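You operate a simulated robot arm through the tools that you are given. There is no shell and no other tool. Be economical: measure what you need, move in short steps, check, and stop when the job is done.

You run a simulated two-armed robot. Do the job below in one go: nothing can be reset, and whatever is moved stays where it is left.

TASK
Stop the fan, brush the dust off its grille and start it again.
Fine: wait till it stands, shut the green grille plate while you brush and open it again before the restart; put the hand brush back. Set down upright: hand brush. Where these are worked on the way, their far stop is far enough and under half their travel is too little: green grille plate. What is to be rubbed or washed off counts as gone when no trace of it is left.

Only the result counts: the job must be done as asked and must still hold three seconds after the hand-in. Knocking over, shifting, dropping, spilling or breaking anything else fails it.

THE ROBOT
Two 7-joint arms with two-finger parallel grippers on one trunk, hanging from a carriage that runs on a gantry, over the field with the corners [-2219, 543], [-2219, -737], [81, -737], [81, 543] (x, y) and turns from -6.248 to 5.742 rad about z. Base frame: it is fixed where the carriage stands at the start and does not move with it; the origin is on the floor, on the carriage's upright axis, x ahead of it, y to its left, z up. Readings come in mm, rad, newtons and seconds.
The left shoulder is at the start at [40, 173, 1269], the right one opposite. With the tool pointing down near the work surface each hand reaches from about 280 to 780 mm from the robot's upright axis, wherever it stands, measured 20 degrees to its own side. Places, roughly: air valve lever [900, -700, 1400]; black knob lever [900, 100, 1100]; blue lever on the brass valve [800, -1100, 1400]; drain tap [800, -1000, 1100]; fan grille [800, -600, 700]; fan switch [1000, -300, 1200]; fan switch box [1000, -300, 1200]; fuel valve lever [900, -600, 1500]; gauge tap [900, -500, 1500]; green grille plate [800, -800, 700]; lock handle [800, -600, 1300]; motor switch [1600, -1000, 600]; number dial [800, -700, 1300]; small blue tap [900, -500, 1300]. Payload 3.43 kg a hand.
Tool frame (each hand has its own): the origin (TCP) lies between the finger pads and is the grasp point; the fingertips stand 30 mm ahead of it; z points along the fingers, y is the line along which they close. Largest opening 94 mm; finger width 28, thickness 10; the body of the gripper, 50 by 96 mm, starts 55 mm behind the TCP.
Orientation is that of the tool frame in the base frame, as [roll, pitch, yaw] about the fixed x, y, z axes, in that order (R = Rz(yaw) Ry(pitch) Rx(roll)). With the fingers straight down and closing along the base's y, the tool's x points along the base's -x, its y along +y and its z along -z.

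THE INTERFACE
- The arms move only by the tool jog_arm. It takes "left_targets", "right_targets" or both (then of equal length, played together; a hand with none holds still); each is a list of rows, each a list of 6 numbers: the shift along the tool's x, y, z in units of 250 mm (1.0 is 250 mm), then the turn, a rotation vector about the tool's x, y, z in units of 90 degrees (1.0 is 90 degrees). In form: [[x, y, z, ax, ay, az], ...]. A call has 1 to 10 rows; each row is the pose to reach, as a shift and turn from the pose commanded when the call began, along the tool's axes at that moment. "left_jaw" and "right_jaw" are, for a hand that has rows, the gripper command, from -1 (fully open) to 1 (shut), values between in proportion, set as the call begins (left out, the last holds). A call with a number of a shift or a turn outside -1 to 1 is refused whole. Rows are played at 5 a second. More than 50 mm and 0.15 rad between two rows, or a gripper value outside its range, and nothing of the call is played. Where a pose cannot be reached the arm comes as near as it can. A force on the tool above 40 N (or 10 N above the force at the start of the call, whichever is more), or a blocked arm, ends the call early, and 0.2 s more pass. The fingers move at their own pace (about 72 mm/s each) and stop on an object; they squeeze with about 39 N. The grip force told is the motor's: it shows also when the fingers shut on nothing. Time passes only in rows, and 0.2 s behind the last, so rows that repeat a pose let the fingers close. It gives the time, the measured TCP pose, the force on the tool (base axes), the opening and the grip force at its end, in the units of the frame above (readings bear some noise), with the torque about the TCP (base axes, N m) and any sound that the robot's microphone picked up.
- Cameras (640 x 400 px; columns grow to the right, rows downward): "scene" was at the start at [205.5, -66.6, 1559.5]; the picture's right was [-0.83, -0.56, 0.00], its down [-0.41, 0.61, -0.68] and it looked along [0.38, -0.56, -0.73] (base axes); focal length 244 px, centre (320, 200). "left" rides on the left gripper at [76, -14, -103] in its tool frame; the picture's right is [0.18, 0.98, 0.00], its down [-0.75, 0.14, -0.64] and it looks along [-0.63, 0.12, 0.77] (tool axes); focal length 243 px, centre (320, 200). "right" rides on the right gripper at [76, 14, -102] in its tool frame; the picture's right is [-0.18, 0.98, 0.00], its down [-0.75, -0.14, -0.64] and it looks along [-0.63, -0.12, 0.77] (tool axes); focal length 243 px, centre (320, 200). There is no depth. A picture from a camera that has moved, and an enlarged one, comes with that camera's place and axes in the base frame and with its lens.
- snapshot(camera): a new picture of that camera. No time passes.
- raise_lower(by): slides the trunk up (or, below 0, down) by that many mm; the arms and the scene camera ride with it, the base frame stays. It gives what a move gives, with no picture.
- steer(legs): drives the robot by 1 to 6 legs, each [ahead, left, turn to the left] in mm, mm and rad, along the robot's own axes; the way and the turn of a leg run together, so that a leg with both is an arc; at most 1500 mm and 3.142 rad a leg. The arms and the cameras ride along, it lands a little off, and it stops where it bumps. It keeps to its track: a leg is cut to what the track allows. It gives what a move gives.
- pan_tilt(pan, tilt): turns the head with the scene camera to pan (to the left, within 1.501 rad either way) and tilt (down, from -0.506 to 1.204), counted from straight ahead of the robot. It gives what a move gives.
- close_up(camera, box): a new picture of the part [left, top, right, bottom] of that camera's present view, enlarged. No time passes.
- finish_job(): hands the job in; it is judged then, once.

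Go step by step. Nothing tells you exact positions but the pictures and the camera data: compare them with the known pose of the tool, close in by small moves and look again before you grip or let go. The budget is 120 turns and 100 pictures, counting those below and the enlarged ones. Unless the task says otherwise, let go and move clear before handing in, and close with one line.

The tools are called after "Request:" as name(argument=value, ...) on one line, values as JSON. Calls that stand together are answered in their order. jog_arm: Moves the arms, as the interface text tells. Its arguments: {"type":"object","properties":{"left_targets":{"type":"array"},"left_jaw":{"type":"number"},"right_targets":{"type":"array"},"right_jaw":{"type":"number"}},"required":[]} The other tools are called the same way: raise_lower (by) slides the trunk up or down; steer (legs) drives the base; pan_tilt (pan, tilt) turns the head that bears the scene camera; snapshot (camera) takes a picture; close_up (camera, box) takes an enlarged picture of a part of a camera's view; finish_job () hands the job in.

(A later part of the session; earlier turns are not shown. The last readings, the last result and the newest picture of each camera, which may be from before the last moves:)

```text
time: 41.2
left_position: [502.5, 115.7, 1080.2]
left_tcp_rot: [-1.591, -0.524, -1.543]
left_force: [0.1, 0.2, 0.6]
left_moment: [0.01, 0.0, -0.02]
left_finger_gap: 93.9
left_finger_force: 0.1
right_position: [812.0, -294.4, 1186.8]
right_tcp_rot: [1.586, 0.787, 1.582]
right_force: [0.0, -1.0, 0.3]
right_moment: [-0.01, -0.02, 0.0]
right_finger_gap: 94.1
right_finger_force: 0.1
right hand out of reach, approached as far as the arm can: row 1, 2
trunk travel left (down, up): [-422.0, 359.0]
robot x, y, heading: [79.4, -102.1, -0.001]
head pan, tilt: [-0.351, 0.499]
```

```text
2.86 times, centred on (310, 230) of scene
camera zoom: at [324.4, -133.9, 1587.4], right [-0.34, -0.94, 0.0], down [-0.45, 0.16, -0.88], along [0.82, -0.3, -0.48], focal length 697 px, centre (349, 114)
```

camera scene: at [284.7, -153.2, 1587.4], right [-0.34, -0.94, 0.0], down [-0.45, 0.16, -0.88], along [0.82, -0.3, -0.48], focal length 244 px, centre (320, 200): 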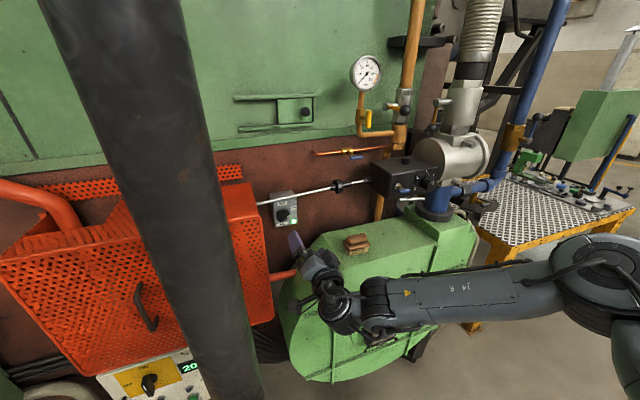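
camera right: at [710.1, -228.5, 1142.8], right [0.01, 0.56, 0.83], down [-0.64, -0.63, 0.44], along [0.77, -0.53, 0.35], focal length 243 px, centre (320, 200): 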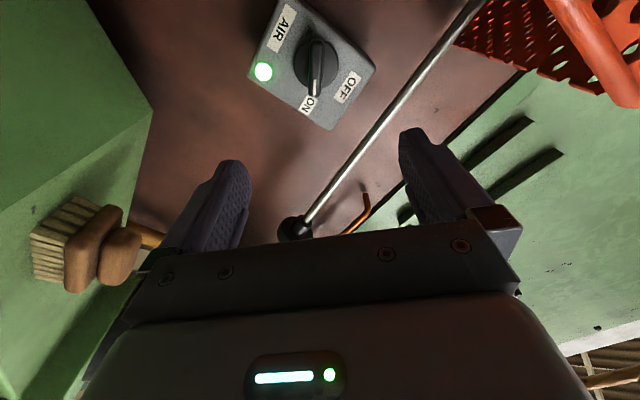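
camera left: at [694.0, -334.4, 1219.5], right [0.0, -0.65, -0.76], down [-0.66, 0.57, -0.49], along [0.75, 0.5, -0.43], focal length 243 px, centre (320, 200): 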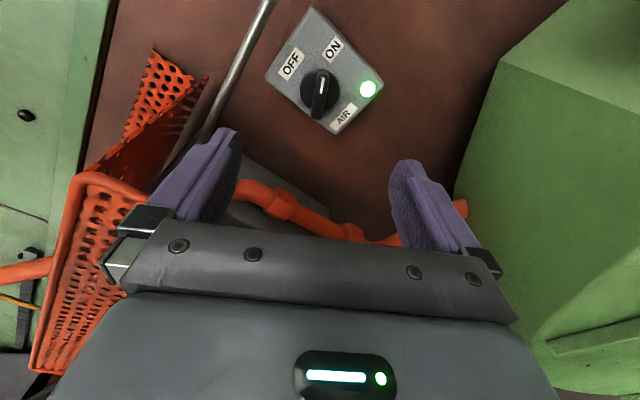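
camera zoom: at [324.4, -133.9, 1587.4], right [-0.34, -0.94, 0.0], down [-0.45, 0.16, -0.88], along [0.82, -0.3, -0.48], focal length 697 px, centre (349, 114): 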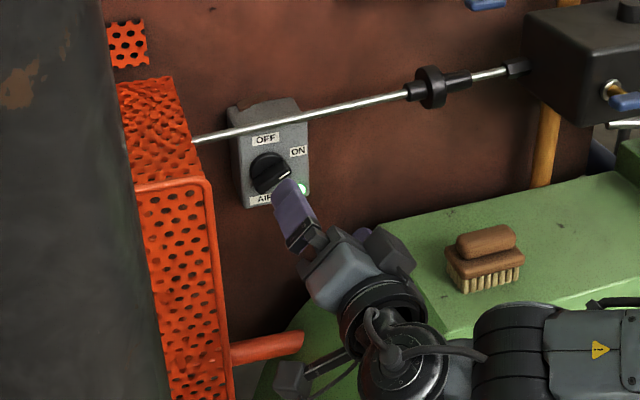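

The right wrist is limited on the inward side. I'll move the hand outward relative to the robot and shift the robot further left to compensate.

Request:
jog_arm(right_targets=[[-0.11, -0.11, -0.08, 0, 0, 0], [-0.22, -0.22, -0.16, 0, 0, 0]])

Request:
steer(legs=[[0, 98, 0]])

Request:
jog_arm(right_targets=[[0, 0, 0.1, 0, 0, 0], [0, 0, 0.2, 0, 0, 0]])

```text
time: 41.8
left_position: [503.2, 115.2, 1081.1]
left_tcp_rot: [-1.59, -0.526, -1.543]
left_force: [0.1, 0.6, -0.6]
left_moment: [0.0, -0.02, 0.0]
left_finger_gap: 93.9
left_finger_force: 0.1
right_position: [772.1, -370.6, 1186.4]
right_tcp_rot: [1.585, 0.785, 1.582]
right_force: [0.3, 0.2, 0.1]
right_moment: [0.0, -0.02, 0.02]
right_finger_gap: 93.9
right_finger_force: 0.0
trunk travel left (down, up): [-422.0, 359.0]
robot x, y, heading: [79.0, -102.1, 0.005]
head pan, tilt: [-0.351, 0.499]
```

```text
time: 43.0
left_position: [504.2, 213.6, 1081.0]
left_tcp_rot: [-1.591, -0.524, -1.544]
left_force: [0.3, 0.7, -0.1]
left_moment: [-0.02, 0.0, 0.0]
left_finger_gap: 94.2
left_finger_force: 0.1
right_position: [771.8, -273.1, 1188.1]
right_tcp_rot: [1.583, 0.785, 1.579]
right_force: [0.0, 0.2, -1.2]
right_moment: [0.0, 0.03, -0.07]
right_finger_gap: 93.9
right_finger_force: 0.1
trunk travel left (down, up): [-422.0, 359.0]
robot x, y, heading: [80.0, -4.9, -0.003]
head pan, tilt: [-0.351, 0.499]
```

```text
time: 43.6
left_position: [503.8, 213.1, 1081.8]
left_tcp_rot: [-1.591, -0.523, -1.546]
left_force: [0.5, 0.5, 0.4]
left_moment: [-0.02, 0.03, 0.01]
left_finger_gap: 94.0
left_finger_force: 0.1
right_position: [824.1, -273.3, 1187.3]
right_tcp_rot: [1.584, 0.785, 1.58]
right_force: [0.6, -0.1, -0.5]
right_moment: [0.02, -0.01, 0.01]
right_finger_gap: 93.9
right_finger_force: 0.0
trunk travel left (down, up): [-422.0, 359.0]
robot x, y, heading: [80.4, -0.8, -0.006]
head pan, tilt: [-0.351, 0.499]
```

That works. I'll move down to knob height and forward, then check.

Request:
jog_arm(right_targets=[[0.027, -0.033, 0.1, 0, 0, 0], [0.053, -0.065, 0.2, 0, 0, 0]])

Request:
snapshot(camera="right")

Request:
snapshot(camera="scene")

Request:
close_up(camera="scene", box=[240, 160, 380, 300])

```text
time: 44.2
left_position: [502.3, 211.8, 1080.3]
left_tcp_rot: [-1.592, -0.526, -1.545]
left_force: [1.3, -1.4, 0.0]
left_moment: [-0.03, 0.0, 0.02]
left_finger_gap: 94.0
left_finger_force: 0.1
right_position: [861.1, -282.4, 1174.0]
right_tcp_rot: [1.585, 0.784, 1.581]
right_force: [0.0, 0.2, 0.1]
right_moment: [0.02, -0.02, 0.01]
right_finger_gap: 93.8
right_finger_force: 0.0
right hand out of reach, approached as far as the arm can: row 2
trunk travel left (down, up): [-422.0, 359.0]
robot x, y, heading: [80.4, -3.6, -0.004]
head pan, tilt: [-0.351, 0.499]
```

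```text
67 pictures are left
camera right: at [759.4, -216.2, 1130.5], right [0.01, 0.56, 0.83], down [-0.64, -0.63, 0.44], along [0.77, -0.53, 0.35], focal length 243 px, centre (320, 200)
```

right: 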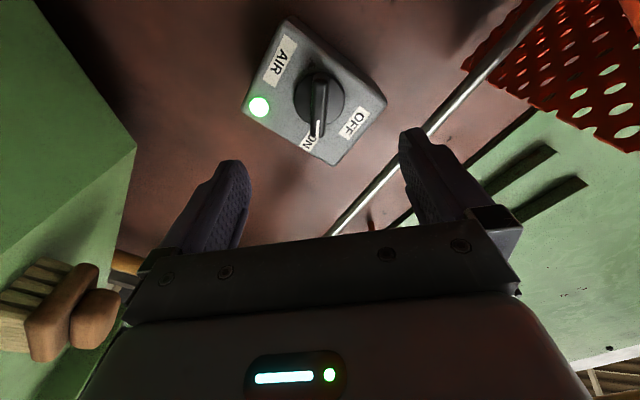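

```text
66 pictures are left
camera scene: at [324.3, -37.5, 1587.4], right [-0.34, -0.94, 0.0], down [-0.45, 0.16, -0.88], along [0.82, -0.3, -0.48], focal length 244 px, centre (320, 200)
```

scene: 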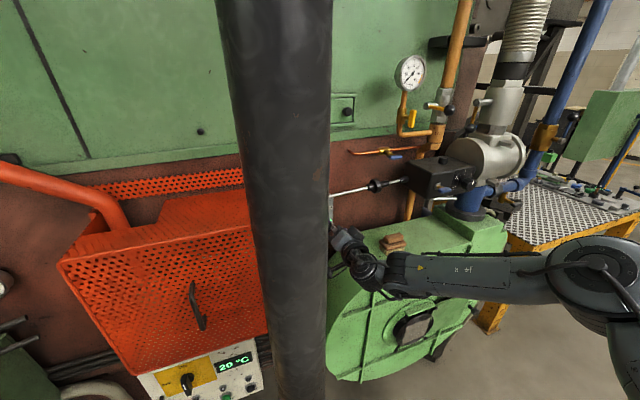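

```text
2.86 times, centred on (310, 230) of scene
camera zoom: at [324.3, -37.5, 1587.4], right [-0.34, -0.94, 0.0], down [-0.45, 0.16, -0.88], along [0.82, -0.3, -0.48], focal length 697 px, centre (349, 114)
```

zoom: 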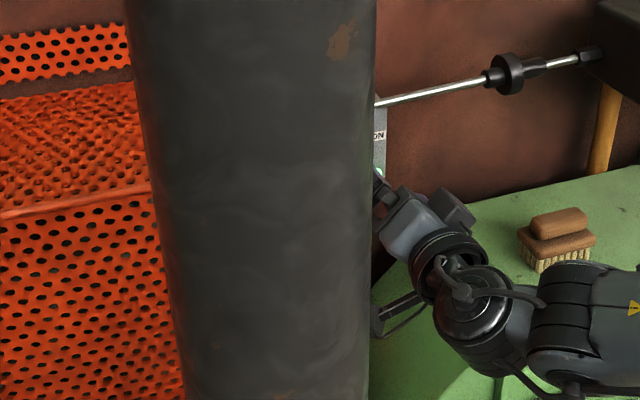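

The wrist limit seems tied to the hand being below the shoulder. I'll back off, lower the trunk, raise the hand relative to it, and return.

Request:
steer(legs=[[-200, 0, 0]])

Request:
raise_lower(by=-140)

Request:
jog_arm(right_targets=[[-0.13, 0.13, 0, 0, 0, 0], [-0.26, 0.26, 0, 0, 0, 0], [-0.373, 0.373, 0, 0, 0, 0]])

Request:
steer(legs=[[200, 0, 0]])

```text
time: 45.8
left_position: [303.9, 212.8, 1081.0]
left_tcp_rot: [-1.591, -0.523, -1.543]
left_force: [-0.7, 0.5, 0.0]
left_moment: [0.01, -0.03, 0.02]
left_finger_gap: 94.1
left_finger_force: 0.0
right_position: [662.1, -281.6, 1173.4]
right_tcp_rot: [1.585, 0.785, 1.581]
right_force: [-0.7, -0.2, -0.2]
right_moment: [0.03, -0.03, 0.03]
right_finger_gap: 94.1
right_finger_force: 0.0
trunk travel left (down, up): [-422.0, 359.0]
robot x, y, heading: [-122.6, -4.3, -0.003]
head pan, tilt: [-0.351, 0.499]
```

```text
time: 47.4
left_position: [304.0, 212.8, 940.7]
left_tcp_rot: [-1.59, -0.524, -1.546]
left_force: [-0.5, -0.1, 0.9]
left_moment: [-0.01, -0.01, 0.03]
left_finger_gap: 93.8
left_finger_force: 0.2
right_position: [661.9, -281.9, 1033.8]
right_tcp_rot: [1.582, 0.786, 1.58]
right_force: [-0.3, 0.2, -1.0]
right_moment: [-0.02, 0.01, -0.01]
right_finger_gap: 94.0
right_finger_force: 0.0
trunk travel left (down, up): [-282.0, 499.0]
robot x, y, heading: [-122.1, -2.6, -0.002]
head pan, tilt: [-0.351, 0.499]
```

```text
time: 48.2
left_position: [305.3, 212.5, 940.4]
left_tcp_rot: [-1.591, -0.525, -1.545]
left_force: [-0.5, -0.2, -0.4]
left_moment: [0.0, 0.01, 0.02]
left_finger_gap: 94.0
left_finger_force: 0.0
right_position: [664.9, -283.7, 1167.9]
right_tcp_rot: [1.585, 0.785, 1.579]
right_force: [0.5, -1.1, 0.7]
right_moment: [-0.01, 0.02, -0.03]
right_finger_gap: 94.3
right_finger_force: 0.0
trunk travel left (down, up): [-282.0, 499.0]
robot x, y, heading: [-122.8, -2.9, -0.001]
head pan, tilt: [-0.351, 0.499]
```

```text
time: 49.8
left_position: [503.3, 213.4, 941.7]
left_tcp_rot: [-1.59, -0.521, -1.544]
left_force: [0.0, -0.1, 0.2]
left_moment: [-0.01, 0.01, 0.0]
left_finger_gap: 94.3
left_finger_force: 0.0
right_position: [864.2, -282.3, 1167.1]
right_tcp_rot: [1.584, 0.787, 1.58]
right_force: [-0.5, 0.2, -0.3]
right_moment: [-0.03, 0.01, 0.01]
right_finger_gap: 94.1
right_finger_force: 0.1
trunk travel left (down, up): [-282.0, 499.0]
robot x, y, heading: [75.3, -3.5, -0.002]
head pan, tilt: [-0.351, 0.499]
```

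Request:
jog_arm(right_targets=[[0.022, 0.017, 0.06, 0, 0, 0], [0.022, 0.017, 0.12, 0, 0, 0]])

Request:
snapshot(camera="right")

```text
time: 50.4
left_position: [502.7, 211.4, 941.0]
left_tcp_rot: [-1.59, -0.523, -1.545]
left_force: [0.3, 0.8, -0.2]
left_moment: [0.02, -0.02, -0.02]
left_finger_gap: 94.0
left_finger_force: 0.1
right_position: [892.4, -274.8, 1164.3]
right_tcp_rot: [1.584, 0.785, 1.579]
right_force: [0.2, -0.1, 0.1]
right_moment: [0.03, 0.01, 0.0]
right_finger_gap: 93.8
right_finger_force: 0.1
trunk travel left (down, up): [-282.0, 499.0]
robot x, y, heading: [77.2, -6.6, -0.001]
head pan, tilt: [-0.351, 0.499]
```

```text
64 pictures are left
camera right: at [791.5, -209.1, 1121.9], right [0.01, 0.57, 0.82], down [-0.64, -0.63, 0.44], along [0.77, -0.53, 0.36], focal length 243 px, centre (320, 200)
```

right: 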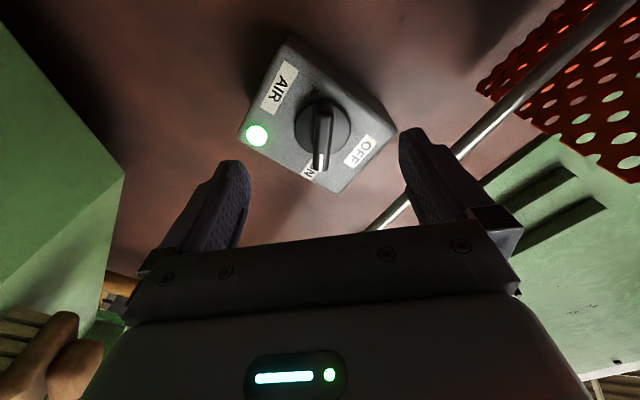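

Knob front is near x 958. I'll reduce the roll to about 30° so the camera clears the guard; closing will then nudge the bar towards OFF. Then I'll advance.

Request:
jog_arm(right_targets=[[-0.01, 0.006, 0, 0, 0, -0.085], [-0.01, 0.006, 0, 0, 0, -0.167]])

Request:
jog_arm(right_targets=[[0, 0, 0.06, 0, 0, 0], [0, 0, 0.12, 0, 0, 0]])

Request:
snapshot(camera="right")

```text
time: 51.0
left_position: [503.1, 212.7, 941.2]
left_tcp_rot: [-1.591, -0.525, -1.543]
left_force: [-0.1, 0.4, -0.1]
left_moment: [-0.01, 0.04, -0.01]
left_finger_gap: 94.1
left_finger_force: 0.1
right_position: [894.0, -277.4, 1167.7]
right_tcp_rot: [1.59, 1.05, 1.587]
right_force: [-0.8, -0.3, 0.7]
right_moment: [0.01, 0.01, 0.01]
right_finger_gap: 94.0
right_finger_force: 0.1
trunk travel left (down, up): [-282.0, 499.0]
robot x, y, heading: [76.5, -2.7, -0.004]
head pan, tilt: [-0.351, 0.499]
```

```text
time: 51.6
left_position: [503.0, 212.4, 940.1]
left_tcp_rot: [-1.591, -0.526, -1.543]
left_force: [0.8, -0.1, 0.2]
left_moment: [-0.02, 0.04, -0.01]
left_finger_gap: 94.0
left_finger_force: 0.0
right_position: [917.9, -280.1, 1168.7]
right_tcp_rot: [1.59, 1.047, 1.588]
right_force: [-0.4, -0.2, -0.3]
right_moment: [-0.02, 0.01, 0.01]
right_finger_gap: 93.7
right_finger_force: 0.0
right hand out of reach, approached as far as the arm can: row 2
trunk travel left (down, up): [-282.0, 499.0]
robot x, y, heading: [79.0, -8.8, 0.0]
head pan, tilt: [-0.351, 0.499]
```

```text
63 pictures are left
camera right: at [815.4, -227.3, 1111.2], right [0.01, 0.76, 0.65], down [-0.64, -0.5, 0.59], along [0.77, -0.42, 0.48], focal length 243 px, centre (320, 200)
```

right: 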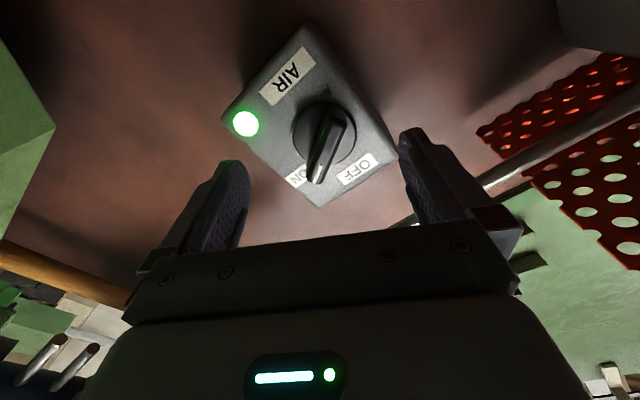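

Close, but still about 20 mm short. I'll gain margin by backing out, moving outward and up, then lowering the trunk and shifting the robot left.

Request:
jog_arm(right_targets=[[0, 0, -0.15, 0, 0, 0], [-0.06, -0.03, -0.3, 0, 0, 0], [-0.16, -0.08, -0.3, 0, 0, 0], [-0.26, -0.128, -0.3, 0, 0, 0]])

Request:
steer(legs=[[0, 64, 0]])

Request:
raise_lower(by=-40)

Request:
jog_arm(right_targets=[[0, 0, 0.15, 0, 0, 0], [0, 0, 0.25, 0, 0, 0]])

```text
time: 52.6
left_position: [502.7, 212.3, 940.8]
left_tcp_rot: [-1.592, -0.526, -1.545]
left_force: [-1.1, -0.2, 0.8]
left_moment: [0.04, 0.02, 0.01]
left_finger_gap: 93.9
left_finger_force: 0.0
right_position: [841.4, -339.4, 1209.4]
right_tcp_rot: [1.589, 1.05, 1.588]
right_force: [0.3, 0.1, -0.4]
right_moment: [0.03, 0.01, -0.01]
right_finger_gap: 93.9
right_finger_force: 0.0
trunk travel left (down, up): [-282.0, 499.0]
robot x, y, heading: [80.2, -3.6, -0.003]
head pan, tilt: [-0.351, 0.499]
```

```text
time: 53.6
left_position: [503.0, 277.5, 940.8]
left_tcp_rot: [-1.591, -0.522, -1.547]
left_force: [0.7, 0.2, -0.3]
left_moment: [0.01, 0.01, 0.01]
left_finger_gap: 93.9
left_finger_force: 0.1
right_position: [841.3, -274.0, 1209.6]
right_tcp_rot: [1.59, 1.046, 1.587]
right_force: [-0.5, 0.2, 0.3]
right_moment: [0.0, -0.02, -0.01]
right_finger_gap: 94.1
right_finger_force: 0.1
trunk travel left (down, up): [-282.0, 499.0]
robot x, y, heading: [74.8, 57.6, -0.001]
head pan, tilt: [-0.351, 0.499]
```

```text
time: 54.4
left_position: [503.2, 276.8, 901.6]
left_tcp_rot: [-1.59, -0.525, -1.548]
left_force: [0.0, 0.1, 0.1]
left_moment: [-0.01, -0.03, -0.02]
left_finger_gap: 94.0
left_finger_force: 0.1
right_position: [841.3, -274.5, 1169.4]
right_tcp_rot: [1.586, 1.049, 1.584]
right_force: [-0.5, -0.3, 0.3]
right_moment: [0.01, 0.02, -0.02]
right_finger_gap: 93.8
right_finger_force: 0.1
trunk travel left (down, up): [-242.0, 539.0]
robot x, y, heading: [80.4, 64.0, -0.002]
head pan, tilt: [-0.351, 0.499]
```

```text
time: 55.0
left_position: [504.5, 276.2, 901.9]
left_tcp_rot: [-1.592, -0.525, -1.546]
left_force: [-0.3, 0.0, -0.2]
left_moment: [0.01, -0.02, 0.02]
left_finger_gap: 93.9
left_finger_force: 0.0
right_position: [904.0, -276.0, 1167.7]
right_tcp_rot: [1.589, 1.047, 1.587]
right_force: [0.1, -0.5, -0.1]
right_moment: [0.04, -0.05, 0.0]
right_finger_gap: 93.8
right_finger_force: 0.0
trunk travel left (down, up): [-242.0, 539.0]
robot x, y, heading: [82.5, 57.8, -0.008]
head pan, tilt: [-0.351, 0.499]
```

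Request:
jog_arm(right_targets=[[0, 0, 0.07, 0, 0, 0], [0, 0, 0.14, 0, 0, 0]])

Request:
snapshot(camera="right")

```text
time: 55.6
left_position: [501.6, 275.7, 899.9]
left_tcp_rot: [-1.592, -0.523, -1.543]
left_force: [0.6, -0.3, 0.6]
left_moment: [0.0, 0.02, 0.02]
left_finger_gap: 93.7
left_finger_force: 0.1
right_position: [936.0, -274.7, 1166.0]
right_tcp_rot: [1.592, 1.047, 1.588]
right_force: [-12.7, 2.3, 0.4]
right_moment: [-0.07, 0.15, -0.54]
right_finger_gap: 93.5
right_finger_force: 0.1
trunk travel left (down, up): [-242.0, 539.0]
robot x, y, heading: [78.7, 58.8, 0.0]
head pan, tilt: [-0.351, 0.499]
```

```text
62 pictures are left
camera right: at [835.2, -222.2, 1109.2], right [0.01, 0.76, 0.65], down [-0.64, -0.5, 0.59], along [0.77, -0.42, 0.48], focal length 243 px, centre (320, 200)
```

right: 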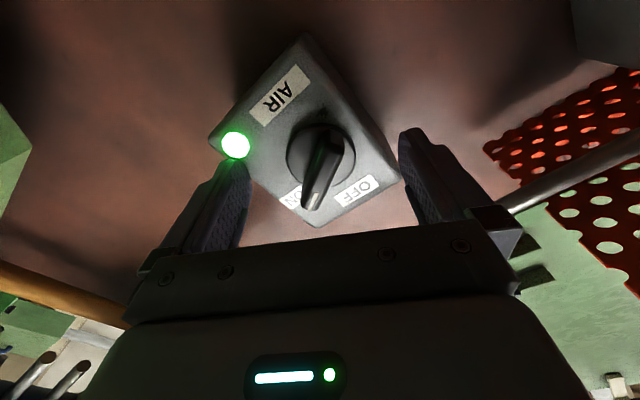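

Fingertips just touch the box face and straddle the knob. I'll back off 4 mm and close on the bar.

Request:
jog_arm(right_targets=[[0, 0, -0.018, 0, 0, 0], [0, 0, -0.018, 0, 0, 0], [0, 0, -0.018, 0, 0, 0], [0, 0, -0.018, 0, 0, 0], [0, 0, -0.018, 0, 0, 0]], right_jaw=1)

Request:
snapshot(camera="right")

```text
time: 56.8
left_position: [503.3, 276.5, 900.9]
left_tcp_rot: [-1.594, -0.525, -1.544]
left_force: [0.3, 0.0, -0.2]
left_moment: [-0.01, 0.02, -0.02]
left_finger_gap: 93.9
left_finger_force: 0.0
right_position: [933.3, -274.2, 1168.6]
right_tcp_rot: [1.586, 1.048, 1.584]
right_force: [-2.1, 2.5, 3.5]
right_moment: [0.03, -0.08, 0.35]
right_finger_gap: 41.5
right_finger_force: 44.6
trunk travel left (down, up): [-242.0, 539.0]
robot x, y, heading: [76.7, 60.2, -0.005]
head pan, tilt: [-0.351, 0.499]
```

```text
61 pictures are left
camera right: at [832.3, -222.2, 1110.8], right [0.01, 0.76, 0.65], down [-0.64, -0.5, 0.59], along [0.77, -0.42, 0.48], focal length 243 px, centre (320, 200)
```

right: 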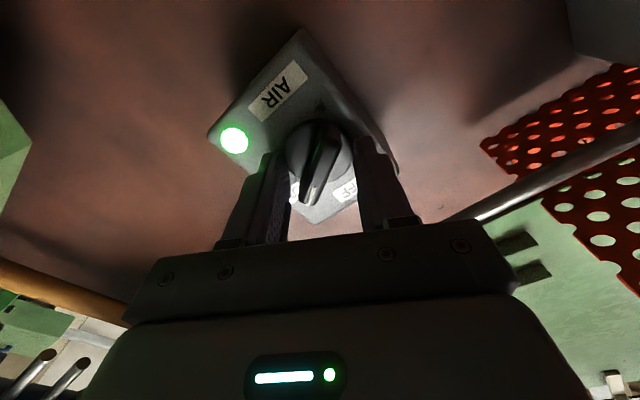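

The fingers grip the knob's round base. I'll try turning it counter-clockwise about 63°.

Request:
jog_arm(right_targets=[[0, 0, 0, 0, 0, -0.09], [0, 0, 0, 0, 0, -0.18], [0, 0, 0, 0, 0, -0.27], [0, 0, 0, 0, 0, -0.36], [0, 0, 0, 0, 0, -0.45], [0, 0, 0, 0, 0, -0.54], [0, 0, 0, 0, 0, -0.63], [0, 0, 0, 0, 0, -0.7]])

Request:
snapshot(camera="right")

```text
time: 58.6
left_position: [502.6, 279.6, 899.4]
left_tcp_rot: [-1.592, -0.524, -1.545]
left_force: [0.1, -0.3, 0.0]
left_moment: [0.01, 0.0, -0.01]
left_finger_gap: 93.9
left_finger_force: 0.1
right_position: [933.4, -269.0, 1168.3]
right_tcp_rot: [-1.587, 0.995, -1.582]
right_force: [-7.2, 16.6, 9.1]
right_moment: [0.47, -0.56, 0.38]
right_finger_gap: 41.6
right_finger_force: 45.5
trunk travel left (down, up): [-242.0, 539.0]
robot x, y, heading: [79.7, 60.6, -0.005]
head pan, tilt: [-0.351, 0.499]
```

```text
60 pictures are left
camera right: at [832.4, -298.2, 1097.1], right [-0.01, 0.92, -0.38], down [-0.64, 0.29, 0.71], along [0.77, 0.25, 0.59], focal length 243 px, centre (320, 200)
```

right: 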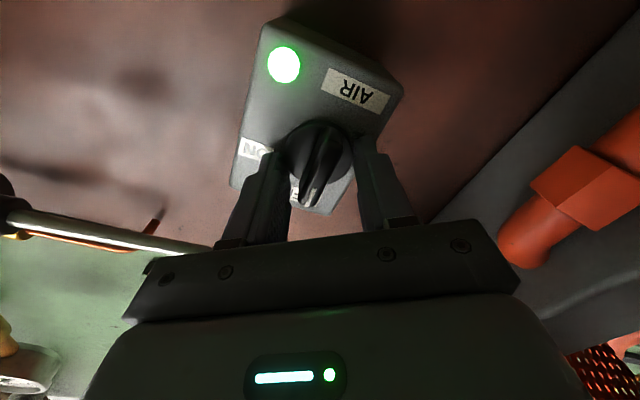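

The knob followed and now points at OFF, though the lamp is still lit. I'll let some time pass with a little more turn and check again.

Request:
jog_arm(right_targets=[[0, 0, 0, 0, 0, -0.04], [0, 0, 0, 0, 0, -0.08], [0, 0, 0, 0, 0, -0.08]])

Request:
close_up(camera="right", box=[200, 20, 440, 230])

```text
time: 59.4
left_position: [502.7, 279.7, 901.3]
left_tcp_rot: [-1.591, -0.522, -1.544]
left_force: [-0.4, -0.8, -0.6]
left_moment: [0.0, 0.0, 0.03]
left_finger_gap: 93.8
left_finger_force: 0.0
right_position: [934.8, -273.3, 1167.0]
right_tcp_rot: [-1.591, 0.868, -1.586]
right_force: [-1.9, 15.1, 1.1]
right_moment: [0.53, -0.11, 1.17]
right_finger_gap: 41.3
right_finger_force: 45.1
trunk travel left (down, up): [-242.0, 539.0]
robot x, y, heading: [77.1, 60.8, 0.0]
head pan, tilt: [-0.351, 0.499]
```

```text
1.90 times, centred on (320, 125) of right
camera zoom: at [832.2, -307.9, 1099.8], right [-0.01, 0.87, -0.49], down [-0.63, 0.38, 0.67], along [0.77, 0.32, 0.55], focal length 462 px, centre (320, 343)
```

zoom: 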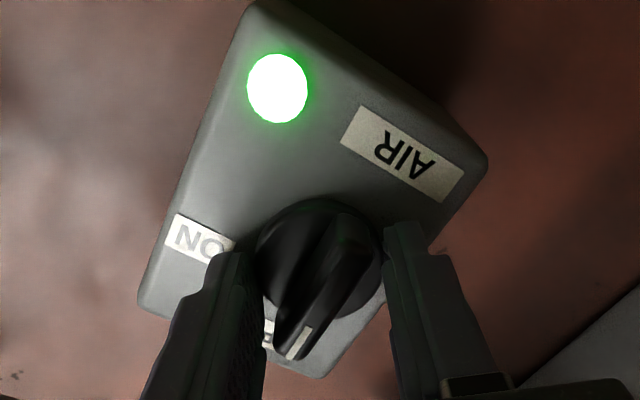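

Request:
jog_arm(right_targets=[[0, 0, 0, 0, 0, 0], [0, 0, 0, 0, 0, 0], [0, 0, -0.08, 0, 0, 0], [0, 0, -0.2, 0, 0, 0], [0, 0, -0.3, 0, 0, 0]], right_jaw=-1)

Request:
close_up(camera="right", box=[200, 0, 440, 200])

```text
time: 60.6
left_position: [502.1, 277.1, 901.8]
left_tcp_rot: [-1.592, -0.526, -1.544]
left_force: [-0.2, 0.7, 0.1]
left_moment: [0.0, 0.03, -0.02]
left_finger_gap: 94.0
left_finger_force: 0.1
right_position: [858.6, -274.7, 1170.0]
right_tcp_rot: [-1.586, 0.867, -1.585]
right_force: [0.0, -0.1, -0.2]
right_moment: [0.0, 0.02, 0.02]
right_finger_gap: 94.0
right_finger_force: 0.1
trunk travel left (down, up): [-242.0, 539.0]
robot x, y, heading: [78.1, 61.1, -0.001]
head pan, tilt: [-0.351, 0.499]
```

```text
2.00 times, centred on (320, 100) of right
camera zoom: at [756.5, -310.2, 1102.8], right [0.0, 0.87, -0.49], down [-0.63, 0.38, 0.67], along [0.77, 0.32, 0.55], focal length 485 px, centre (320, 400)
```

zoom: 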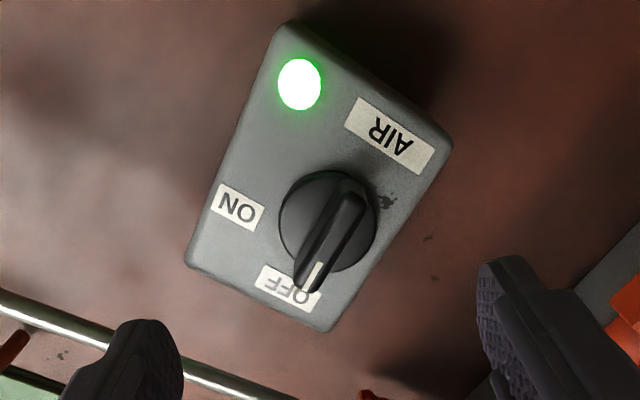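

The knob points at OFF. The lamp may mean supply or spin-down, so I'll look at the fan itself.

Request:
pan_tilt(pan=-0.6, tilt=0.6)

Request:
snapshot(camera="scene")

```text
time: 61.4
left_position: [502.4, 277.1, 902.3]
left_tcp_rot: [-1.592, -0.524, -1.545]
left_force: [0.4, 0.2, 0.5]
left_moment: [0.0, 0.02, 0.03]
left_finger_gap: 94.2
left_finger_force: 0.1
right_position: [859.4, -273.8, 1170.0]
right_tcp_rot: [-1.585, 0.868, -1.584]
right_force: [0.2, 0.9, -0.1]
right_moment: [-0.02, 0.0, -0.01]
right_finger_gap: 93.8
right_finger_force: 0.1
trunk travel left (down, up): [-242.0, 539.0]
robot x, y, heading: [77.7, 61.2, -0.005]
head pan, tilt: [-0.6, 0.6]
```

```text
57 pictures are left
camera scene: at [311.2, 8.6, 1398.4], right [-0.57, -0.82, 0.0], down [-0.47, 0.32, -0.83], along [0.68, -0.47, -0.56], focal length 244 px, centre (320, 200)
```

scene: 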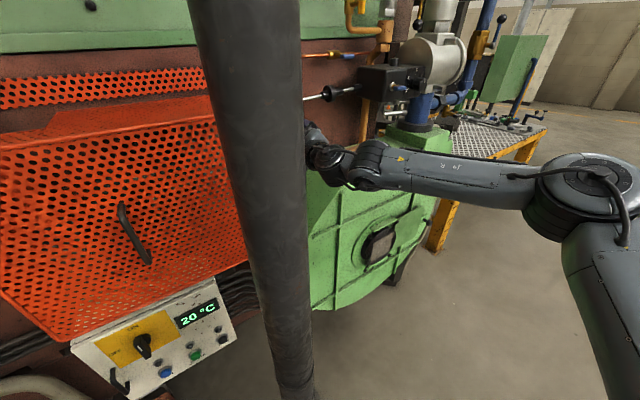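

Request:
steer(legs=[[-250, 0, 0]])

Request:
close_up(camera="right", box=[240, 0, 400, 100])

Request:
snapshot(camera="scene")

```text
time: 63.2
left_position: [252.1, 279.4, 901.3]
left_tcp_rot: [-1.591, -0.526, -1.541]
left_force: [-0.6, 0.3, 0.3]
left_moment: [-0.01, 0.0, -0.01]
left_finger_gap: 93.7
left_finger_force: 0.0
right_position: [611.1, -269.1, 1168.8]
right_tcp_rot: [-1.584, 0.869, -1.575]
right_force: [-0.6, 0.6, -0.2]
right_moment: [-0.01, 0.01, 0.02]
right_finger_gap: 94.3
right_finger_force: 0.1
trunk travel left (down, up): [-242.0, 539.0]
robot x, y, heading: [-171.6, 60.6, 0.005]
head pan, tilt: [-0.6, 0.6]
```

```text
4.00 times, centred on (320, 50) of right
camera zoom: at [510.2, -305.7, 1103.1], right [-0.01, 0.87, -0.49], down [-0.64, 0.38, 0.67], along [0.77, 0.32, 0.55], focal length 970 px, centre (320, 800)
```

zoom: 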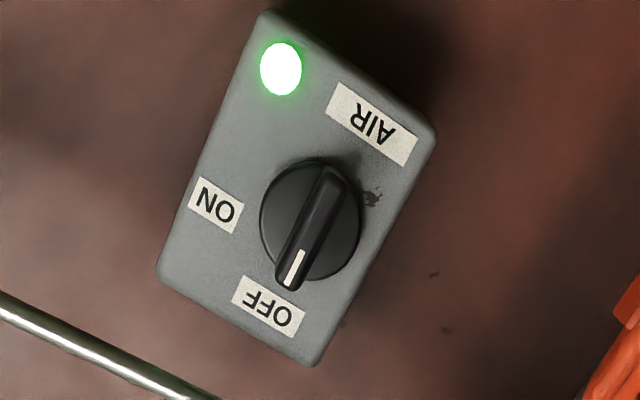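

```text
55 pictures are left
camera scene: at [61.9, 9.8, 1398.3], right [-0.56, -0.83, 0.0], down [-0.47, 0.32, -0.82], along [0.68, -0.46, -0.57], focal length 244 px, centre (320, 200)
```

scene: 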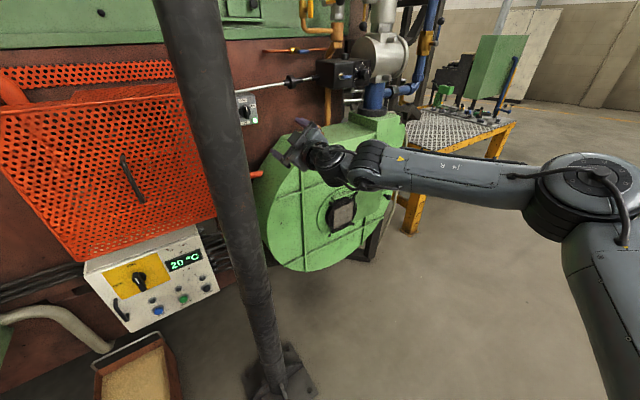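

The lamp is still on with the knob at OFF; I'll recheck it later. Meanwhile I'll drive to the fan, bring the right hand to zero roll and lower it.

Request:
steer(legs=[[0, -611, -0.005]])

Request:
jog_arm(right_targets=[[0, 0, 0, 0, 0, 0.09], [0, 0, 0, 0, 0, 0.18], [0, 0, 0, 0, 0, 0.27], [0, 0, 0, 0, 0, 0.36], [0, 0, 0, 0, 0, 0.447]])

Request:
raise_lower(by=-200)

Request:
pan_tilt(pan=-0.1, tilt=0.6)

Request:
snapshot(camera="scene")

```text
time: 66.7
left_position: [254.2, -345.8, 900.9]
left_tcp_rot: [-1.59, -0.525, -1.548]
left_force: [0.0, -0.2, 0.4]
left_moment: [-0.01, 0.03, 0.0]
left_finger_gap: 94.2
left_finger_force: 0.0
right_position: [608.0, -897.0, 1169.4]
right_tcp_rot: [-1.584, 0.869, -1.588]
right_force: [0.3, 0.2, -0.1]
right_moment: [0.0, 0.0, 0.0]
right_finger_gap: 94.0
right_finger_force: 0.0
trunk travel left (down, up): [-242.0, 539.0]
robot x, y, heading: [-171.1, -559.3, -0.007]
head pan, tilt: [-0.6, 0.6]
```

```text
time: 67.9
left_position: [253.8, -344.9, 901.0]
left_tcp_rot: [-1.59, -0.523, -1.547]
left_force: [-0.5, -0.3, 0.9]
left_moment: [0.0, -0.03, 0.0]
left_finger_gap: 94.0
left_finger_force: 0.0
right_position: [608.6, -898.0, 1169.5]
right_tcp_rot: [2.956, 1.559, 2.951]
right_force: [0.6, 0.8, 0.7]
right_moment: [-0.01, 0.0, -0.01]
right_finger_gap: 94.0
right_finger_force: 0.0
trunk travel left (down, up): [-242.0, 539.0]
robot x, y, heading: [-169.7, -561.4, -0.004]
head pan, tilt: [-0.6, 0.6]
```

```text
time: 70.1
left_position: [254.4, -345.2, 701.2]
left_tcp_rot: [-1.59, -0.525, -1.55]
left_force: [0.4, -0.2, 0.0]
left_moment: [-0.01, -0.01, 0.01]
left_finger_gap: 93.7
left_finger_force: 0.1
right_position: [607.3, -896.4, 969.8]
right_tcp_rot: [-3.14, 1.562, 3.14]
right_force: [-0.6, -0.3, 1.5]
right_moment: [0.01, 0.0, -0.01]
right_finger_gap: 94.1
right_finger_force: 0.1
trunk travel left (down, up): [-42.0, 739.0]
robot x, y, heading: [-171.5, -559.8, -0.005]
head pan, tilt: [-0.6, 0.6]
```

```text
time: 71.0
left_position: [253.7, -345.7, 701.3]
left_tcp_rot: [-1.591, -0.523, -1.548]
left_force: [-0.6, 0.4, 1.0]
left_moment: [-0.01, -0.05, 0.01]
left_finger_gap: 94.1
left_finger_force: 0.0
right_position: [608.3, -895.7, 970.8]
right_tcp_rot: [-3.13, 1.561, -3.134]
right_force: [0.0, -0.9, -0.2]
right_moment: [0.02, 0.01, 0.0]
right_finger_gap: 94.0
right_finger_force: 0.0
trunk travel left (down, up): [-42.0, 739.0]
robot x, y, heading: [-171.9, -560.8, -0.005]
head pan, tilt: [-0.099, 0.6]
```

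```text
54 pictures are left
camera scene: at [76.4, -571.8, 1198.3], right [-0.11, -0.99, 0.0], down [-0.56, 0.06, -0.83], along [0.82, -0.09, -0.56], focal length 244 px, centre (320, 200)
```

scene: 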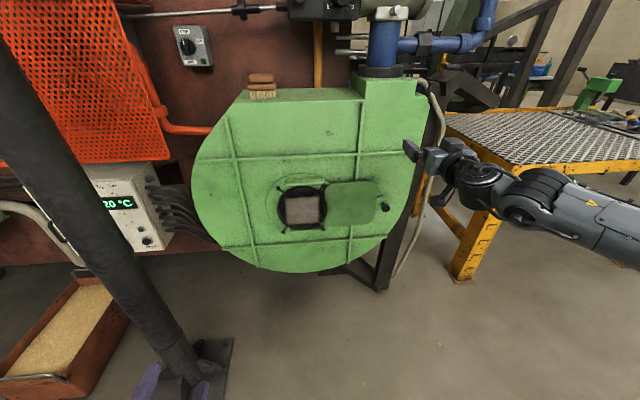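

The lamp is now dark, so it tracks the fan running down. I'll check the switch, grille and plate knob up close.

Request:
close_up(camera="scene", box=[165, 15, 225, 75])

Request:
close_up(camera="scene", box=[265, 160, 405, 250])

```text
6.67 times, centred on (195, 45) of scene
camera zoom: at [76.4, -571.8, 1198.3], right [-0.11, -0.99, 0.0], down [-0.56, 0.06, -0.83], along [0.82, -0.09, -0.56], focal length 1626 px, centre (1153, 1233)
```

zoom: 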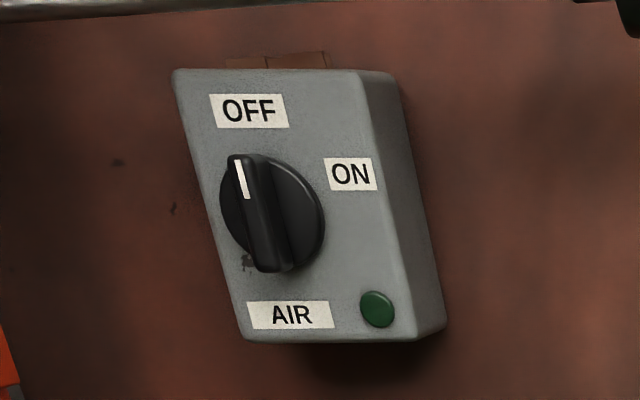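

```text
4.44 times, centred on (335, 205) of scene
camera zoom: at [76.4, -571.8, 1198.3], right [-0.11, -0.99, 0.0], down [-0.56, 0.06, -0.83], along [0.82, -0.09, -0.56], focal length 1084 px, centre (253, 178)
```

zoom: 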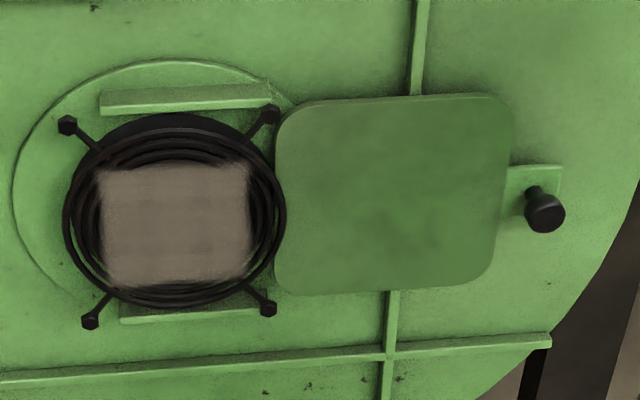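

The fan is off, standing, with the lamp dark. I'll lower the right hand to plate-knob height, about [729, -870, 700].

Request:
raise_lower(by=-42)

Request:
jog_arm(right_targets=[[0.18, 0.02, 0, 0, 0, 0], [0.36, 0.04, 0, 0, 0, 0], [0.54, 0.06, 0, 0, 0, 0], [0.72, 0.08, 0, 0, 0, 0], [0.91, 0.1, 0, 0, 0, 0]])

Request:
snapshot(camera="scene")

Request:
snapshot(camera="right")

```text
time: 71.9
left_position: [254.3, -345.5, 657.6]
left_tcp_rot: [-1.588, -0.525, -1.549]
left_force: [0.4, -0.5, 0.7]
left_moment: [-0.01, -0.01, 0.03]
left_finger_gap: 94.0
left_finger_force: 0.0
right_position: [608.2, -896.4, 927.6]
right_tcp_rot: [3.141, 1.561, 3.135]
right_force: [0.6, 0.0, 0.5]
right_moment: [-0.03, 0.02, 0.01]
right_finger_gap: 93.9
right_finger_force: 0.1
trunk travel left (down, up): [0.0, 781.0]
robot x, y, heading: [-171.1, -559.1, -0.004]
head pan, tilt: [-0.099, 0.6]
```

```text
time: 73.1
left_position: [252.8, -345.4, 659.6]
left_tcp_rot: [-1.592, -0.524, -1.547]
left_force: [0.3, -0.4, -1.3]
left_moment: [0.02, -0.02, -0.01]
left_finger_gap: 94.4
left_finger_force: 0.0
right_position: [589.5, -879.4, 710.7]
right_tcp_rot: [3.079, 1.559, 3.073]
right_force: [1.0, 0.1, -0.4]
right_moment: [0.0, 0.01, 0.02]
right_finger_gap: 93.9
right_finger_force: 0.1
right hand out of reach, approached as far as the arm can: row 5
trunk travel left (down, up): [0.0, 781.0]
robot x, y, heading: [-171.3, -560.2, 0.002]
head pan, tilt: [-0.099, 0.6]
```

```text
51 pictures are left
camera scene: at [75.8, -571.5, 1156.2], right [-0.1, -0.99, 0.0], down [-0.56, 0.06, -0.82], along [0.82, -0.09, -0.57], focal length 244 px, centre (320, 200)
```

scene: 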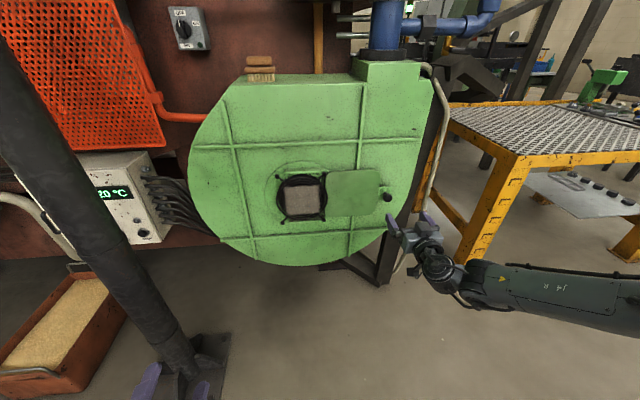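

```text
50 pictures are left
camera right: at [488.1, -862.2, 635.9], right [0.01, 0.98, 0.18], down [-0.63, -0.14, 0.76], along [0.77, -0.12, 0.62], focal length 243 px, centre (320, 200)
```

right: 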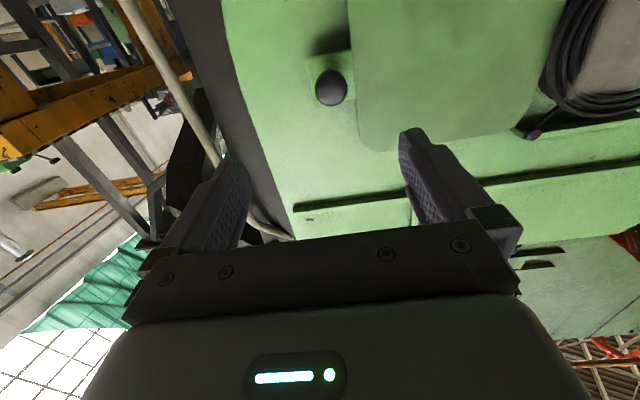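

Plate knob is at about [722, -864, 697]. I'll tilt the tool slightly down, align it, and drive forward partway.

Request:
jog_arm(right_targets=[[0.03, 0.03, 0, 0, 0.08, 0], [0.056, 0.06, 0, 0, 0.16, 0]])

Request:
steer(legs=[[70, 0, 0]])

Request:
snapshot(camera="right")

```text
time: 73.7
left_position: [254.3, -344.9, 658.1]
left_tcp_rot: [-1.592, -0.524, -1.55]
left_force: [0.9, 0.2, 0.1]
left_moment: [-0.05, -0.01, -0.02]
left_finger_gap: 94.3
left_finger_force: 0.0
right_position: [593.1, -863.2, 696.7]
right_tcp_rot: [-3.14, 1.309, 3.139]
right_force: [0.2, 0.8, 0.2]
right_moment: [0.0, 0.0, 0.01]
right_finger_gap: 93.9
right_finger_force: 0.0
trunk travel left (down, up): [0.0, 781.0]
robot x, y, heading: [-172.7, -559.7, -0.007]
head pan, tilt: [-0.099, 0.6]
```

```text
time: 74.7
left_position: [317.3, -345.5, 657.6]
left_tcp_rot: [-1.596, -0.525, -1.545]
left_force: [-0.5, -0.1, 0.4]
left_moment: [-0.06, 0.01, -0.01]
left_finger_gap: 94.0
left_finger_force: 0.1
right_position: [657.4, -863.3, 696.1]
right_tcp_rot: [3.141, 1.307, 3.137]
right_force: [-0.6, -0.4, -0.7]
right_moment: [0.0, -0.03, 0.02]
right_finger_gap: 94.2
right_finger_force: 0.1
trunk travel left (down, up): [0.0, 781.0]
robot x, y, heading: [-104.4, -559.8, -0.004]
head pan, tilt: [-0.099, 0.6]
```

```text
49 pictures are left
camera right: at [538.6, -846.6, 648.7], right [0.05, 0.98, 0.18], down [-0.42, -0.14, 0.9], along [0.9, -0.12, 0.41], focal length 243 px, centre (320, 200)
```

right: 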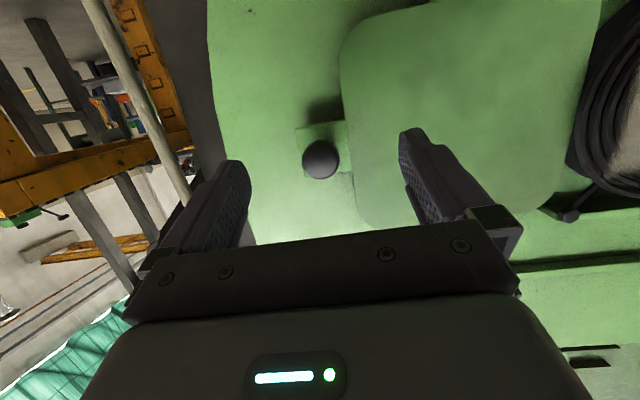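

Request:
jog_arm(right_targets=[[-0.024, 0, 0.087, 0, 0, 0], [-0.047, 0, 0.174, 0, 0, 0]])

Request:
snapshot(camera="right")

```text
time: 75.3
left_position: [322.4, -346.1, 658.3]
left_tcp_rot: [-1.593, -0.527, -1.547]
left_force: [0.1, -0.7, -1.1]
left_moment: [-0.01, 0.03, 0.02]
left_finger_gap: 94.2
left_finger_force: 0.0
right_position: [688.8, -872.1, 709.5]
right_tcp_rot: [3.14, 1.307, 3.137]
right_force: [-0.6, -0.3, -0.3]
right_moment: [-0.01, 0.0, 0.03]
right_finger_gap: 93.9
right_finger_force: 0.0
right hand out of reach, approached as far as the arm can: row 2
trunk travel left (down, up): [0.0, 781.0]
robot x, y, heading: [-106.8, -559.1, -0.001]
head pan, tilt: [-0.099, 0.6]
```

```text
48 pictures are left
camera right: at [571.2, -853.6, 661.8], right [0.05, 0.98, 0.18], down [-0.42, -0.14, 0.89], along [0.9, -0.12, 0.41], focal length 243 px, centre (320, 200)
```

right: 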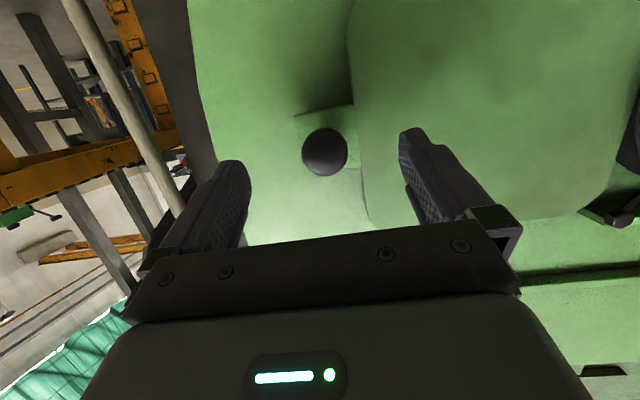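

The arm is at its limit here, so I'll retract it slightly and use the base for the forward approach.

Request:
jog_arm(right_targets=[[0.045, 0.012, -0.07, 0, 0, 0], [0.088, 0.024, -0.14, 0, 0, 0]])

Request:
steer(legs=[[56, 0, 0.003]])

Request:
snapshot(camera="right")

```text
time: 75.9
left_position: [321.3, -347.2, 657.8]
left_tcp_rot: [-1.59, -0.526, -1.548]
left_force: [-0.2, 0.4, -0.8]
left_moment: [-0.02, 0.01, 0.04]
left_finger_gap: 93.9
left_finger_force: 0.1
right_position: [648.4, -865.0, 696.7]
right_tcp_rot: [-3.139, 1.308, 3.141]
right_force: [0.0, -0.5, -0.2]
right_moment: [0.01, 0.01, 0.0]
right_finger_gap: 93.8
right_finger_force: 0.0
trunk travel left (down, up): [0.0, 781.0]
robot x, y, heading: [-104.6, -562.4, -0.004]
head pan, tilt: [-0.099, 0.6]
```

```text
time: 76.8
left_position: [373.0, -344.9, 657.2]
left_tcp_rot: [-1.594, -0.525, -1.545]
left_force: [-0.4, 0.1, -0.7]
left_moment: [0.02, -0.02, -0.01]
left_finger_gap: 94.2
left_finger_force: 0.0
right_position: [701.2, -863.0, 693.2]
right_tcp_rot: [-3.139, 1.306, 3.141]
right_force: [-1.2, -0.6, -0.3]
right_moment: [0.02, -0.03, -0.01]
right_finger_gap: 94.0
right_finger_force: 0.1
trunk travel left (down, up): [0.0, 781.0]
robot x, y, heading: [-46.6, -561.6, -0.004]
head pan, tilt: [-0.099, 0.6]
```

```text
47 pictures are left
camera right: at [583.5, -845.6, 647.1], right [0.05, 0.98, 0.18], down [-0.42, -0.14, 0.9], along [0.91, -0.12, 0.41], focal length 243 px, centre (320, 200)
```

right: 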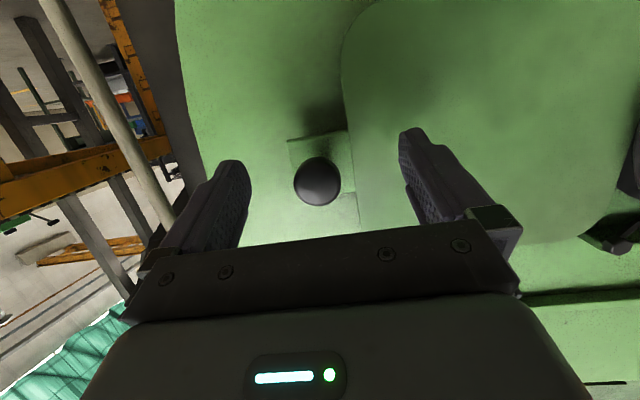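

Request:
steer(legs=[[14, 0, 0.003]])

Request:
jog_arm(right_targets=[[0, 0, 0, 0, 0, 0], [0, 0, 0, 0, 0, 0], [0, 0, 0, 0, 0, 0], [0, 0, 0, 0, 0, 0], [0, 0, 0, 0, 0, 0]], right_jaw=1)

Request:
snapshot(camera="right")

```text
time: 77.6
left_position: [387.7, -344.1, 658.1]
left_tcp_rot: [-1.594, -0.524, -1.542]
left_force: [0.5, 0.8, -0.6]
left_moment: [0.0, -0.01, 0.01]
left_finger_gap: 94.1
left_finger_force: 0.1
right_position: [718.4, -860.6, 696.5]
right_tcp_rot: [-3.141, 1.307, -3.138]
right_force: [0.3, -0.6, 0.2]
right_moment: [-0.02, -0.01, 0.01]
right_finger_gap: 94.2
right_finger_force: 0.2
trunk travel left (down, up): [0.0, 781.0]
robot x, y, heading: [-36.9, -560.2, -0.003]
head pan, tilt: [-0.099, 0.6]
```

```text
time: 78.8
left_position: [387.9, -344.0, 657.9]
left_tcp_rot: [-1.591, -0.525, -1.544]
left_force: [-0.5, 0.3, 0.0]
left_moment: [-0.01, 0.0, 0.01]
left_finger_gap: 94.0
left_finger_force: 0.0
right_position: [720.2, -860.0, 696.7]
right_tcp_rot: [-3.14, 1.31, -3.14]
right_force: [-1.9, -0.5, 1.4]
right_moment: [0.05, 0.05, -0.1]
right_finger_gap: 30.6
right_finger_force: 45.5
trunk travel left (down, up): [0.0, 781.0]
robot x, y, heading: [-36.9, -561.6, 0.0]
head pan, tilt: [-0.099, 0.6]
```

```text
46 pictures are left
camera right: at [602.1, -844.3, 649.0], right [0.05, 0.98, 0.18], down [-0.42, -0.14, 0.89], along [0.9, -0.12, 0.41], focal length 243 px, centre (320, 200)
```

right: 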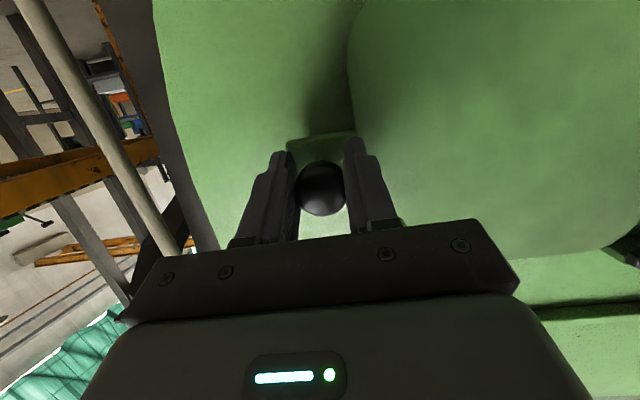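

The knob is gripped (30.6 mm). I'll slide the plate left with the base.

Request:
steer(legs=[[0, 60, 0]])

Request:
snapshot(camera="scene")

```text
time: 79.8
left_position: [389.6, -291.2, 657.6]
left_tcp_rot: [-1.592, -0.529, -1.545]
left_force: [-0.8, -0.4, -0.7]
left_moment: [0.0, 0.01, 0.06]
left_finger_gap: 94.3
left_finger_force: 0.0
right_position: [718.6, -807.6, 697.3]
right_tcp_rot: [-3.12, 1.306, -3.123]
right_force: [-4.3, -3.2, 7.2]
right_moment: [-0.09, 0.93, -0.03]
right_finger_gap: 30.5
right_finger_force: 44.8
trunk travel left (down, up): [0.0, 781.0]
robot x, y, heading: [-35.8, -502.1, -0.001]
head pan, tilt: [-0.099, 0.6]
```

```text
45 pictures are left
camera scene: at [213.2, -515.2, 1156.3], right [-0.1, -0.99, 0.0], down [-0.56, 0.05, -0.83], along [0.82, -0.09, -0.56], focal length 244 px, centre (320, 200)
```

scene: 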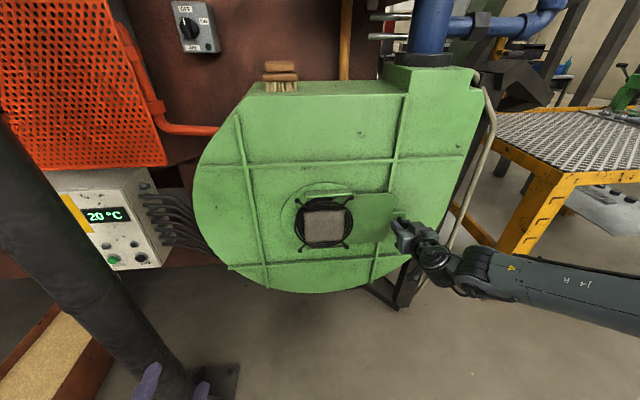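

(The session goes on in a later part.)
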